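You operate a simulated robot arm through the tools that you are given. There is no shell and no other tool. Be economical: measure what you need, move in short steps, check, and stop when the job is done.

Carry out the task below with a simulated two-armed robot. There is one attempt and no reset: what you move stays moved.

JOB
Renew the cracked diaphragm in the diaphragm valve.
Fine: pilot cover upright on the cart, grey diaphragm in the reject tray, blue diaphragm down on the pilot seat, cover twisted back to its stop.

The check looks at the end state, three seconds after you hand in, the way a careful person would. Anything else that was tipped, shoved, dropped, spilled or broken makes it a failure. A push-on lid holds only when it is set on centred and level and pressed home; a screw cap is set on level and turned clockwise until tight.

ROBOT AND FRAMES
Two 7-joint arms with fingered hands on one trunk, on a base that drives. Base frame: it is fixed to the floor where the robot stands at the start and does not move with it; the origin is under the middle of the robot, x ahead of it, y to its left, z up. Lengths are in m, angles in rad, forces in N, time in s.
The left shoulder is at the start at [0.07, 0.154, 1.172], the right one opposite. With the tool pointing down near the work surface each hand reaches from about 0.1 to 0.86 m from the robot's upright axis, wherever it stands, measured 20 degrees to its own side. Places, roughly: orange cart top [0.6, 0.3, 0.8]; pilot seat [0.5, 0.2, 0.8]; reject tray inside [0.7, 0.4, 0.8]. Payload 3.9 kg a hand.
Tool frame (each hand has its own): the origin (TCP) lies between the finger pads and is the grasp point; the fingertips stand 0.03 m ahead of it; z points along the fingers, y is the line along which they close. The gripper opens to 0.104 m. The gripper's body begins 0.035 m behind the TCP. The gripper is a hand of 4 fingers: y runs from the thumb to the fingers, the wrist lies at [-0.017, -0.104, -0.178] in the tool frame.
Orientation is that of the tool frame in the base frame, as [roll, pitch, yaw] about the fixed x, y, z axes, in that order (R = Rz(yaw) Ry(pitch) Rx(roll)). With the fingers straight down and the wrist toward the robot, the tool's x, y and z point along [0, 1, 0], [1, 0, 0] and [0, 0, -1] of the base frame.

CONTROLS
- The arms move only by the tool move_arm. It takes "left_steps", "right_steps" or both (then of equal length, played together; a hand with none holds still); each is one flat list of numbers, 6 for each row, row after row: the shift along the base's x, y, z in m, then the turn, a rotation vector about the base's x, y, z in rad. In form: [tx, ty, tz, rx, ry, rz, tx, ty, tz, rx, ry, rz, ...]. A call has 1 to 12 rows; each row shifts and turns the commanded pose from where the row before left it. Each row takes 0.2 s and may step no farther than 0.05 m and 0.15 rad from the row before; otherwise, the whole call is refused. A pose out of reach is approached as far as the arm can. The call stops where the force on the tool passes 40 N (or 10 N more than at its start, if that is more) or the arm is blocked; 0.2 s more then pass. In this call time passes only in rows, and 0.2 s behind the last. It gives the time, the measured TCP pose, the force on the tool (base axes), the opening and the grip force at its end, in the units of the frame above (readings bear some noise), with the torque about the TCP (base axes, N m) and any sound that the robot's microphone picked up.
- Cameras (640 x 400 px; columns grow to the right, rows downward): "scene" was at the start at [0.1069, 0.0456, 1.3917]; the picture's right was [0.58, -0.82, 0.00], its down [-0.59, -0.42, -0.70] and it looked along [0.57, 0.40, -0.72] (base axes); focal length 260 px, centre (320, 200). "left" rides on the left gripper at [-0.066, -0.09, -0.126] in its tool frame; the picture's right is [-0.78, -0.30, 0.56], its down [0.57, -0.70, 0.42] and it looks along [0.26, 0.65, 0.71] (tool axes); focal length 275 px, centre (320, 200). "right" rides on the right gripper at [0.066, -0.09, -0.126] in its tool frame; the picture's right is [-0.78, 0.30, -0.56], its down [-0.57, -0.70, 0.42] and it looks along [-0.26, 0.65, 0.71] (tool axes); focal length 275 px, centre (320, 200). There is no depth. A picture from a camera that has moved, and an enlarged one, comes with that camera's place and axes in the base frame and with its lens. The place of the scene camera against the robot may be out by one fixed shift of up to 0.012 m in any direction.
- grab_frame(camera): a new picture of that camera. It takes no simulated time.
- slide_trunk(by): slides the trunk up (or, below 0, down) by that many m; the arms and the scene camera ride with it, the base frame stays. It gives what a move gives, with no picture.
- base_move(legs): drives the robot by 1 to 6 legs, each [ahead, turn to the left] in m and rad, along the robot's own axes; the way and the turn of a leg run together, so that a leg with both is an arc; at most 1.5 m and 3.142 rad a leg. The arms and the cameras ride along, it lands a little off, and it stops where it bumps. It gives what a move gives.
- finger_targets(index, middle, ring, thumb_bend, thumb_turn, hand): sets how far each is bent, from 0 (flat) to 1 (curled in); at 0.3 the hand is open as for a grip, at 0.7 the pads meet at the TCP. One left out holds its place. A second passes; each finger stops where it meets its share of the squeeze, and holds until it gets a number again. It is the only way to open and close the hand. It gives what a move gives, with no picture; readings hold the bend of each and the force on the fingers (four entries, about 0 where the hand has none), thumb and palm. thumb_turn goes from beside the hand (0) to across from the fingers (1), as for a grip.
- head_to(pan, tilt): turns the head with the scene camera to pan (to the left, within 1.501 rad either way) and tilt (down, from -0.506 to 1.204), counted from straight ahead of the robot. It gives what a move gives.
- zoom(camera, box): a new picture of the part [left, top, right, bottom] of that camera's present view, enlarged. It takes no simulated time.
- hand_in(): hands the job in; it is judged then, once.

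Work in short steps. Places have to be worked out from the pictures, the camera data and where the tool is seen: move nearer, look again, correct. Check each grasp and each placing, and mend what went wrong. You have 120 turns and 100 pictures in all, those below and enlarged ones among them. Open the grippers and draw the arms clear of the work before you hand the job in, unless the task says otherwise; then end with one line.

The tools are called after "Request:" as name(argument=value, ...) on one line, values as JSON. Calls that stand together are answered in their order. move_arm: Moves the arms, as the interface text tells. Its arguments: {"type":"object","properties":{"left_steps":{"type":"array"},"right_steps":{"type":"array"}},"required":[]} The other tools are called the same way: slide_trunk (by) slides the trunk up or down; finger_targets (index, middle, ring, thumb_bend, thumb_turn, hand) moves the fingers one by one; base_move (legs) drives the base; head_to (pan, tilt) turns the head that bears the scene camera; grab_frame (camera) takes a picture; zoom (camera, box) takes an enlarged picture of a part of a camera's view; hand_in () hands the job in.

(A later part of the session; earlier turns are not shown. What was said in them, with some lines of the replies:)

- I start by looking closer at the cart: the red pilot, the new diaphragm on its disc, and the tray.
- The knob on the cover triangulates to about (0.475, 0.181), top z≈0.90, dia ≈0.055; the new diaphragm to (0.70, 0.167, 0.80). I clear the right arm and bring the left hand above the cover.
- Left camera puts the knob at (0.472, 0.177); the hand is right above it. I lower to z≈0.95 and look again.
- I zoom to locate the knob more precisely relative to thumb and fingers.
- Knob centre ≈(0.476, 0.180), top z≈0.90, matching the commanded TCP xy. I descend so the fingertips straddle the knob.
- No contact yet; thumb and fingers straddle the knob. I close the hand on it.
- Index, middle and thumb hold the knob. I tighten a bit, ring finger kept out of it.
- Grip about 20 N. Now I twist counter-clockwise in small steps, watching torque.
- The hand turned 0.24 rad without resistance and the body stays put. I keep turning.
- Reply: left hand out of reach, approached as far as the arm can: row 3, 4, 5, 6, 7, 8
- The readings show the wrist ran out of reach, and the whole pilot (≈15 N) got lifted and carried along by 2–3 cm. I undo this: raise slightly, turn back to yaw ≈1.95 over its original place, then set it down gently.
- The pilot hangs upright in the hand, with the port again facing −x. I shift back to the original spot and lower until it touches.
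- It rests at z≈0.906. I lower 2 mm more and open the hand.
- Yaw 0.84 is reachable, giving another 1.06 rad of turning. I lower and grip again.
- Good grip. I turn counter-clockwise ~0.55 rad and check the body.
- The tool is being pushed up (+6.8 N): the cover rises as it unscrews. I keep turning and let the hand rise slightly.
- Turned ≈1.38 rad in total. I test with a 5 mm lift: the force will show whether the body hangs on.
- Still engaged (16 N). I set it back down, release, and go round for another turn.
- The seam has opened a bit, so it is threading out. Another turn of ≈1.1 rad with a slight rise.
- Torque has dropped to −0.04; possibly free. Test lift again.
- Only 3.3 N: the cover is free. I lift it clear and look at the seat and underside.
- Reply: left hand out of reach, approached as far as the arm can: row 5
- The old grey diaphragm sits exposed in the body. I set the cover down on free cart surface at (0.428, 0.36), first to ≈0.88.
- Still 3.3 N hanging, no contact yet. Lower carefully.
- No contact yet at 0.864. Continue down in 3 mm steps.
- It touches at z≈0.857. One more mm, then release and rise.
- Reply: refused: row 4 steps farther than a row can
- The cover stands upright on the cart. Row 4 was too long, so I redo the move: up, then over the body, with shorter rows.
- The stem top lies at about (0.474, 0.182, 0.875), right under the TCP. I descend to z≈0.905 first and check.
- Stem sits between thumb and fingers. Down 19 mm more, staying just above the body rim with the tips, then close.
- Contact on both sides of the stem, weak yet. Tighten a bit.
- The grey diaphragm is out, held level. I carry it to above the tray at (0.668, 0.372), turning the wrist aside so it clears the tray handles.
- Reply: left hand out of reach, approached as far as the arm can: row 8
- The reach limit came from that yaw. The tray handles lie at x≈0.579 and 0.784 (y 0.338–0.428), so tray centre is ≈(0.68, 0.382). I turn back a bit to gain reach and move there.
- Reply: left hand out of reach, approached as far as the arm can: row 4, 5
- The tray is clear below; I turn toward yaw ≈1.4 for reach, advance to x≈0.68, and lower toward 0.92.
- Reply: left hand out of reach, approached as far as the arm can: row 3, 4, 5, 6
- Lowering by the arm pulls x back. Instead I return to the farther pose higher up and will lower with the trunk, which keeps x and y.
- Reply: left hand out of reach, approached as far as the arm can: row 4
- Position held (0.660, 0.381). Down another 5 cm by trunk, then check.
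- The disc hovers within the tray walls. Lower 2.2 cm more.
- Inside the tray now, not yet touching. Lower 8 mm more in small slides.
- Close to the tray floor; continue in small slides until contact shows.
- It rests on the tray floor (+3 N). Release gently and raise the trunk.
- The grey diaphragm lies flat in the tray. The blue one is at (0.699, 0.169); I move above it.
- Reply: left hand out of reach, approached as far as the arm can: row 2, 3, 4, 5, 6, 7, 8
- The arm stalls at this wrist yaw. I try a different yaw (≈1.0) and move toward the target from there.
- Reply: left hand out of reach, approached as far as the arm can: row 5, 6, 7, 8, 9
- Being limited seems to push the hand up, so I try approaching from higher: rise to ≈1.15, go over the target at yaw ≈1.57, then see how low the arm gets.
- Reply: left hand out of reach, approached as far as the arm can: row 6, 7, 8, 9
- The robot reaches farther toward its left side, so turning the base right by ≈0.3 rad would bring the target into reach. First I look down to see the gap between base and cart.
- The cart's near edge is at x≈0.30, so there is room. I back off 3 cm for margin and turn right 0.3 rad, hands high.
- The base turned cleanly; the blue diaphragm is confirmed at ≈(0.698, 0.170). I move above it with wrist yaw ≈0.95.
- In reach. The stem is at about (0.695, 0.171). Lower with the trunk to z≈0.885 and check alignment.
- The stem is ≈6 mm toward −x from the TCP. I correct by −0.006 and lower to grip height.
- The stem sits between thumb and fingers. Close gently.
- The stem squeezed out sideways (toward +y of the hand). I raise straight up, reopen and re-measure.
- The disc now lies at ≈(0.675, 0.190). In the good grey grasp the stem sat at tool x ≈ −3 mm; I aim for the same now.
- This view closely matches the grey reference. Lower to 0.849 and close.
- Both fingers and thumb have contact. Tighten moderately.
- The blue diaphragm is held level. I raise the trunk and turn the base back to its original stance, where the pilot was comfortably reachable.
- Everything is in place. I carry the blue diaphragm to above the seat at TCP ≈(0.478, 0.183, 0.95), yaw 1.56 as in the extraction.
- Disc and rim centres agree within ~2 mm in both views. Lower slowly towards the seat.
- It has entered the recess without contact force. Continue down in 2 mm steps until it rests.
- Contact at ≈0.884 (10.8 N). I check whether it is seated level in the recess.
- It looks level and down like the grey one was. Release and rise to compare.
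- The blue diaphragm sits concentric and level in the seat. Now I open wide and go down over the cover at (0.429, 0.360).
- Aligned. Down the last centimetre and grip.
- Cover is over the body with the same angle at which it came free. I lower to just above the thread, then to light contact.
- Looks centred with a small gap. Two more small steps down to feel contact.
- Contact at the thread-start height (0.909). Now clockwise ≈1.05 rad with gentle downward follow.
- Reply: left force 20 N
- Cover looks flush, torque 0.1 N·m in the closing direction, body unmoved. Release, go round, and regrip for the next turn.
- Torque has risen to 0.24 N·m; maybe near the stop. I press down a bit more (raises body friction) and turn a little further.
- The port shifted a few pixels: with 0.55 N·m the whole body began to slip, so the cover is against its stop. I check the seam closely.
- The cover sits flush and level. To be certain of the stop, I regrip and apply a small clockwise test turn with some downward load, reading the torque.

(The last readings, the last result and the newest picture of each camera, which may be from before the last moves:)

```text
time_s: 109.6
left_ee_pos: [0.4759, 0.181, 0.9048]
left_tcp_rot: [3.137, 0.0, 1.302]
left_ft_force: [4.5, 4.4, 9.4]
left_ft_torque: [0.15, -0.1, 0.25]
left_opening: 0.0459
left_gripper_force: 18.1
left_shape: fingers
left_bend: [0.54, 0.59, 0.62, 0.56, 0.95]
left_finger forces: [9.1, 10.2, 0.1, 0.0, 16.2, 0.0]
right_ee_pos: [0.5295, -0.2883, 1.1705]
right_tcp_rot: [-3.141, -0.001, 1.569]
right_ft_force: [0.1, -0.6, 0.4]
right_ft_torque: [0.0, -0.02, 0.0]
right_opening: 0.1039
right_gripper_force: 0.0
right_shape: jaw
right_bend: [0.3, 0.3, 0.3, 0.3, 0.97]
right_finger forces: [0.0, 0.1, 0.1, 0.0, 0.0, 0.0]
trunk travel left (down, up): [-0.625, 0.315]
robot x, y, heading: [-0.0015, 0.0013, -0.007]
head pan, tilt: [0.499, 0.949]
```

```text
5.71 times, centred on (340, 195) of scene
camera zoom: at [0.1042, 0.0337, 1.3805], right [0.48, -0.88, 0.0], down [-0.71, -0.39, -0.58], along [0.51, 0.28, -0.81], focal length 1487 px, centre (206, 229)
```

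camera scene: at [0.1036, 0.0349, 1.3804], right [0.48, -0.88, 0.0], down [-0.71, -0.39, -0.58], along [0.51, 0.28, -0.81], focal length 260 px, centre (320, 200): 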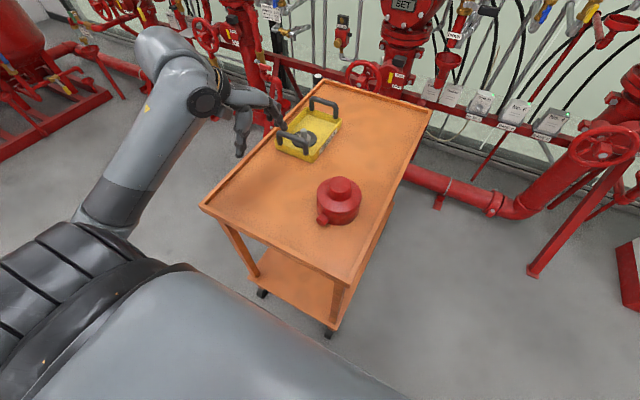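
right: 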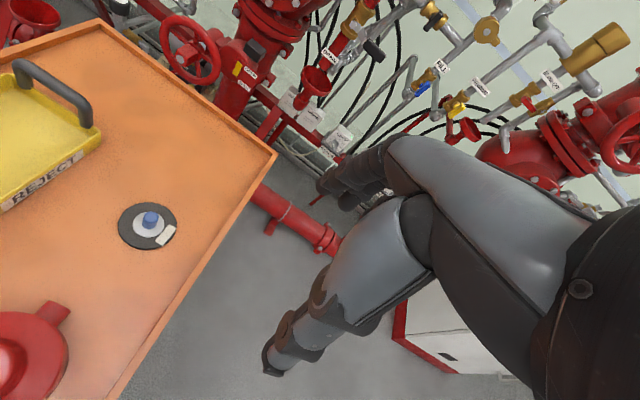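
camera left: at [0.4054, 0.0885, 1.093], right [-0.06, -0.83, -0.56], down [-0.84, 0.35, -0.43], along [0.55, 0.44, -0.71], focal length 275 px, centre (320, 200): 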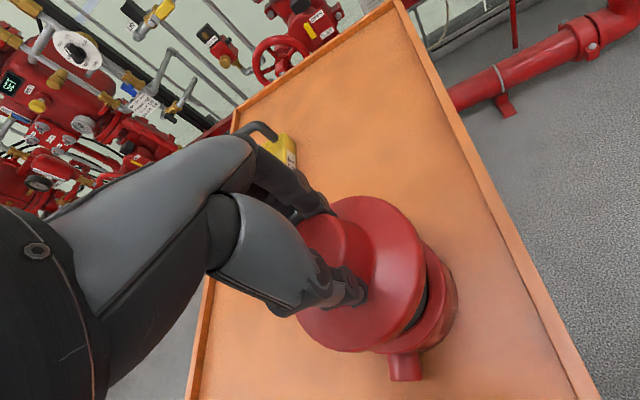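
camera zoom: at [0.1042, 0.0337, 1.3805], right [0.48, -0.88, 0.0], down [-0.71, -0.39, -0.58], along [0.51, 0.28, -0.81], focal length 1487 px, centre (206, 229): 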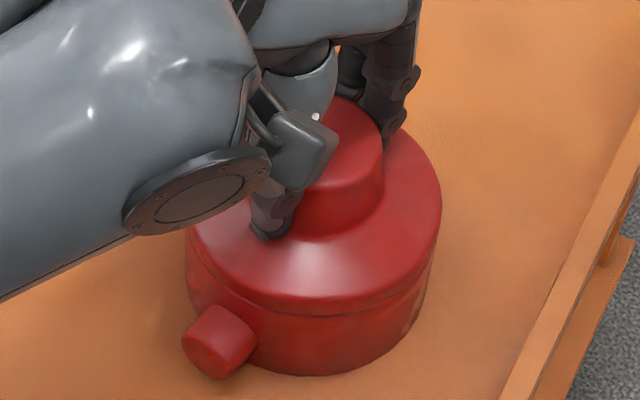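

Torque jumped 0.3 N·m within 0.08 rad with nothing moving visibly – stop-like. One more small push to confirm.

Request:
move_arm(left_steps=[0, 0, -0.001, 0, 0, -0.04, 0, 0, 0, 0, 0, -0.04])

Request:
zoom(camera="scene", box=[310, 160, 370, 230])

```text
time_s: 110.2
left_ee_pos: [0.4754, 0.1797, 0.9036]
left_tcp_rot: [3.137, 0.001, 1.219]
left_ft_force: [5.4, 4.5, 17.7]
left_ft_torque: [0.16, -0.09, 0.31]
left_opening: 0.0456
left_gripper_force: 20.3
left_shape: fingers
left_bend: [0.54, 0.59, 0.62, 0.58, 0.93]
left_finger forces: [9.5, 12.6, 0.1, 0.1, 18.6, 0.0]
right_ee_pos: [0.528, -0.2895, 1.1709]
right_tcp_rot: [3.14, 0.001, 1.568]
right_ft_force: [0.0, 0.2, -0.2]
right_ft_torque: [-0.03, 0.03, 0.04]
right_opening: 0.1039
right_gripper_force: 0.2
right_shape: jaw
right_bend: [0.3, 0.3, 0.3, 0.3, 0.97]
right_finger forces: [0.0, 0.0, 0.0, 0.0, 0.1, 0.0]
trunk travel left (down, up): [-0.625, 0.315]
robot x, y, heading: [0.0016, -0.0001, -0.003]
head pan, tilt: [0.499, 0.949]
```

```text
5.71 times, centred on (340, 195) of scene
camera zoom: at [0.1036, 0.0332, 1.3806], right [0.48, -0.88, 0.0], down [-0.71, -0.39, -0.58], along [0.51, 0.28, -0.81], focal length 1487 px, centre (206, 229)
```

zoom: 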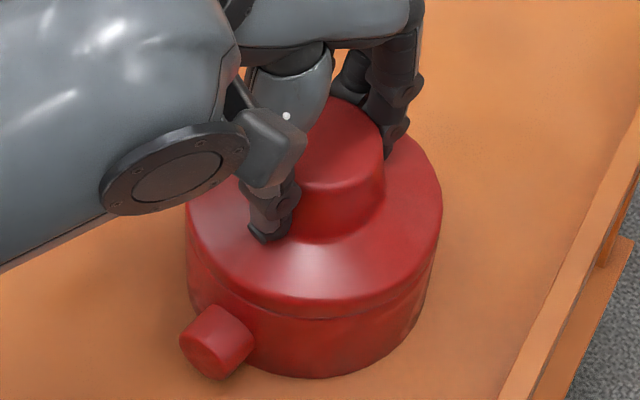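

Torque 0.31, body barely moved; not conclusive. I turn 0.16 rad further and read again.

Request:
move_arm(left_steps=[0, 0, 0, 0, 0, -0.04, 0, 0, 0, 0, 0, -0.04, 0, 0, 0, 0, 0, -0.04, 0, 0, 0, 0, 0, -0.04])

Request:
zoom(camera="scene", box=[310, 160, 370, 230])

```text
time_s: 111.2
left_ee_pos: [0.4739, 0.1788, 0.9034]
left_tcp_rot: [3.139, 0.0, 1.06]
left_ft_force: [2.8, 2.1, 17.3]
left_ft_torque: [0.09, -0.08, 0.51]
left_opening: 0.0451
left_gripper_force: 23.2
left_shape: fingers
left_bend: [0.54, 0.6, 0.62, 0.58, 0.91]
left_finger forces: [9.3, 14.2, 0.0, 0.0, 22.9, 0.0]
right_ee_pos: [0.5279, -0.2903, 1.1695]
right_tcp_rot: [3.139, -0.001, 1.567]
right_ft_force: [0.6, 1.0, 0.8]
right_ft_torque: [-0.01, -0.02, -0.02]
right_opening: 0.1038
right_gripper_force: 0.0
right_shape: jaw
right_bend: [0.3, 0.3, 0.3, 0.3, 0.97]
right_finger forces: [0.0, 0.0, 0.1, 0.0, 0.1, 0.1]
trunk travel left (down, up): [-0.625, 0.315]
robot x, y, heading: [0.0016, -0.0006, -0.004]
head pan, tilt: [0.499, 0.949]
```

```text
5.71 times, centred on (340, 195) of scene
camera zoom: at [0.1031, 0.0327, 1.3805], right [0.48, -0.88, 0.0], down [-0.71, -0.39, -0.58], along [0.51, 0.28, -0.81], focal length 1487 px, centre (206, 229)
```

zoom: 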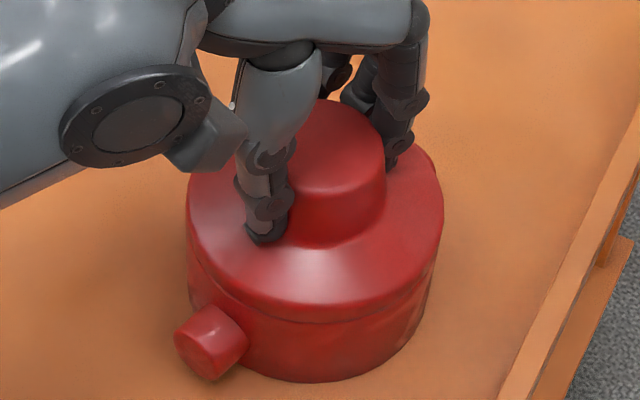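

The body now turns together with the cover at 0.51 N·m: the cover is against its stop. I release and draw the arm clear.

Request:
finger_targets(hand="left", index=0.3, middle=0.3, ring=0.3, thumb_bend=0.3)

Request:
move_arm(left_steps=[0, 0, 0.03, 0, 0, 0, 0, 0, 0.045, 0, 0, 0, 0, 0, 0.045, 0, 0, 0.05, 0, 0, 0.045, 0, 0, 0.1, -0.01, 0.04, 0.02, 0, 0, 0.1, -0.015, 0.04, 0.02, 0, 0, 0.1, -0.015, 0.04, 0, 0, 0, 0.1, -0.015, 0.04, 0, 0, 0, 0, -0.015, 0.04, 0, 0, 0, 0, -0.015, 0.04, 0, 0, 0, 0])

Request:
zoom(camera="scene", box=[300, 150, 380, 230])

Request:
grab_frame(camera="scene")

```text
time_s: 112.2
left_ee_pos: [0.4761, 0.1784, 0.9013]
left_tcp_rot: [3.14, 0.0, 1.061]
left_ft_force: [0.3, -0.7, 0.5]
left_ft_torque: [0.01, -0.01, 0.0]
left_opening: 0.1041
left_gripper_force: 0.0
left_shape: fingers
left_bend: [0.3, 0.3, 0.3, 0.3, 0.97]
left_finger forces: [0.0, 0.1, 0.1, 0.0, 0.0, 0.1]
right_ee_pos: [0.529, -0.2894, 1.1699]
right_tcp_rot: [-3.141, -0.002, 1.569]
right_ft_force: [0.0, -0.4, -0.1]
right_ft_torque: [-0.02, -0.01, 0.0]
right_opening: 0.1039
right_gripper_force: 0.1
right_shape: jaw
right_bend: [0.3, 0.3, 0.3, 0.3, 0.97]
right_finger forces: [0.0, 0.0, 0.1, 0.0, 0.0, 0.1]
trunk travel left (down, up): [-0.625, 0.315]
robot x, y, heading: [-0.0016, -0.0013, -0.0]
head pan, tilt: [0.499, 0.949]
```

```text
time_s: 114.4
left_ee_pos: [0.4187, 0.3814, 1.1278]
left_tcp_rot: [3.138, 0.0, 1.51]
left_ft_force: [-0.7, 0.3, -0.8]
left_ft_torque: [-0.02, 0.01, -0.01]
left_opening: 0.1043
left_gripper_force: 0.1
left_shape: fingers
left_bend: [0.3, 0.3, 0.3, 0.3, 0.97]
left_finger forces: [0.1, 0.0, 0.1, 0.0, 0.1, 0.0]
left hand out of reach, approached as far as the arm can: row 7
right_ee_pos: [0.5284, -0.2889, 1.1702]
right_tcp_rot: [-3.141, -0.001, 1.57]
right_ft_force: [0.3, 0.8, 0.7]
right_ft_torque: [-0.04, -0.03, 0.01]
right_opening: 0.1037
right_gripper_force: 0.0
right_shape: jaw
right_bend: [0.3, 0.3, 0.3, 0.3, 0.97]
right_finger forces: [0.1, 0.1, 0.0, 0.0, 0.1, 0.0]
trunk travel left (down, up): [-0.625, 0.315]
robot x, y, heading: [-0.0035, -0.0011, 0.004]
head pan, tilt: [0.499, 0.949]
```

```text
5.00 times, centred on (340, 190) of scene
camera zoom: at [0.1038, 0.034, 1.3804], right [0.48, -0.88, 0.0], down [-0.71, -0.39, -0.58], along [0.51, 0.28, -0.81], focal length 1301 px, centre (220, 250)
```

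zoom: 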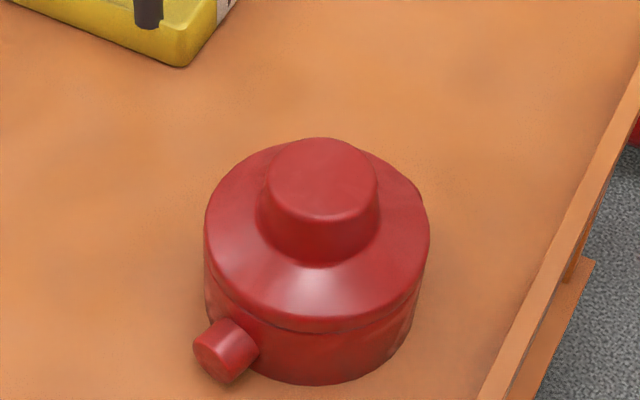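

```text
7 pictures are left
camera scene: at [0.1038, 0.034, 1.3804], right [0.48, -0.88, 0.0], down [-0.71, -0.39, -0.58], along [0.51, 0.28, -0.81], focal length 260 px, centre (320, 200)
```

scene: 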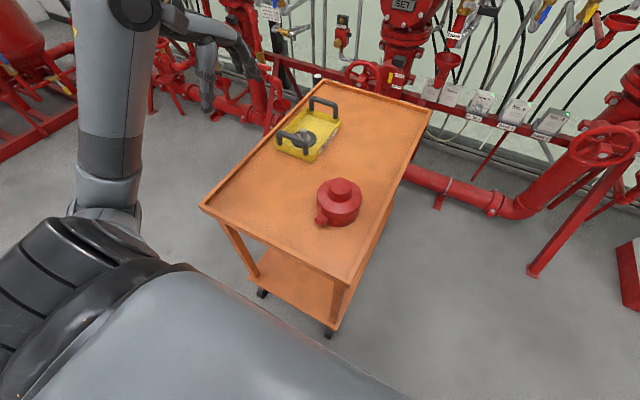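

The cover is flush and upright, the grey diaphragm is in the tray, both hands are open and clear. I hand in.

Request:
hand_in()

```text
The job is handed in.
```

I replaced the diaphragm. The grey one lies in the reject tray, the blue one is level in the pilot seat, and the cover is turned clockwise to its stop. While tightening, the pilot body turned slightly on the cart, by roughly 0.1–0.15 rad. I also lifted it by accident during unscrewing and set it back in place.
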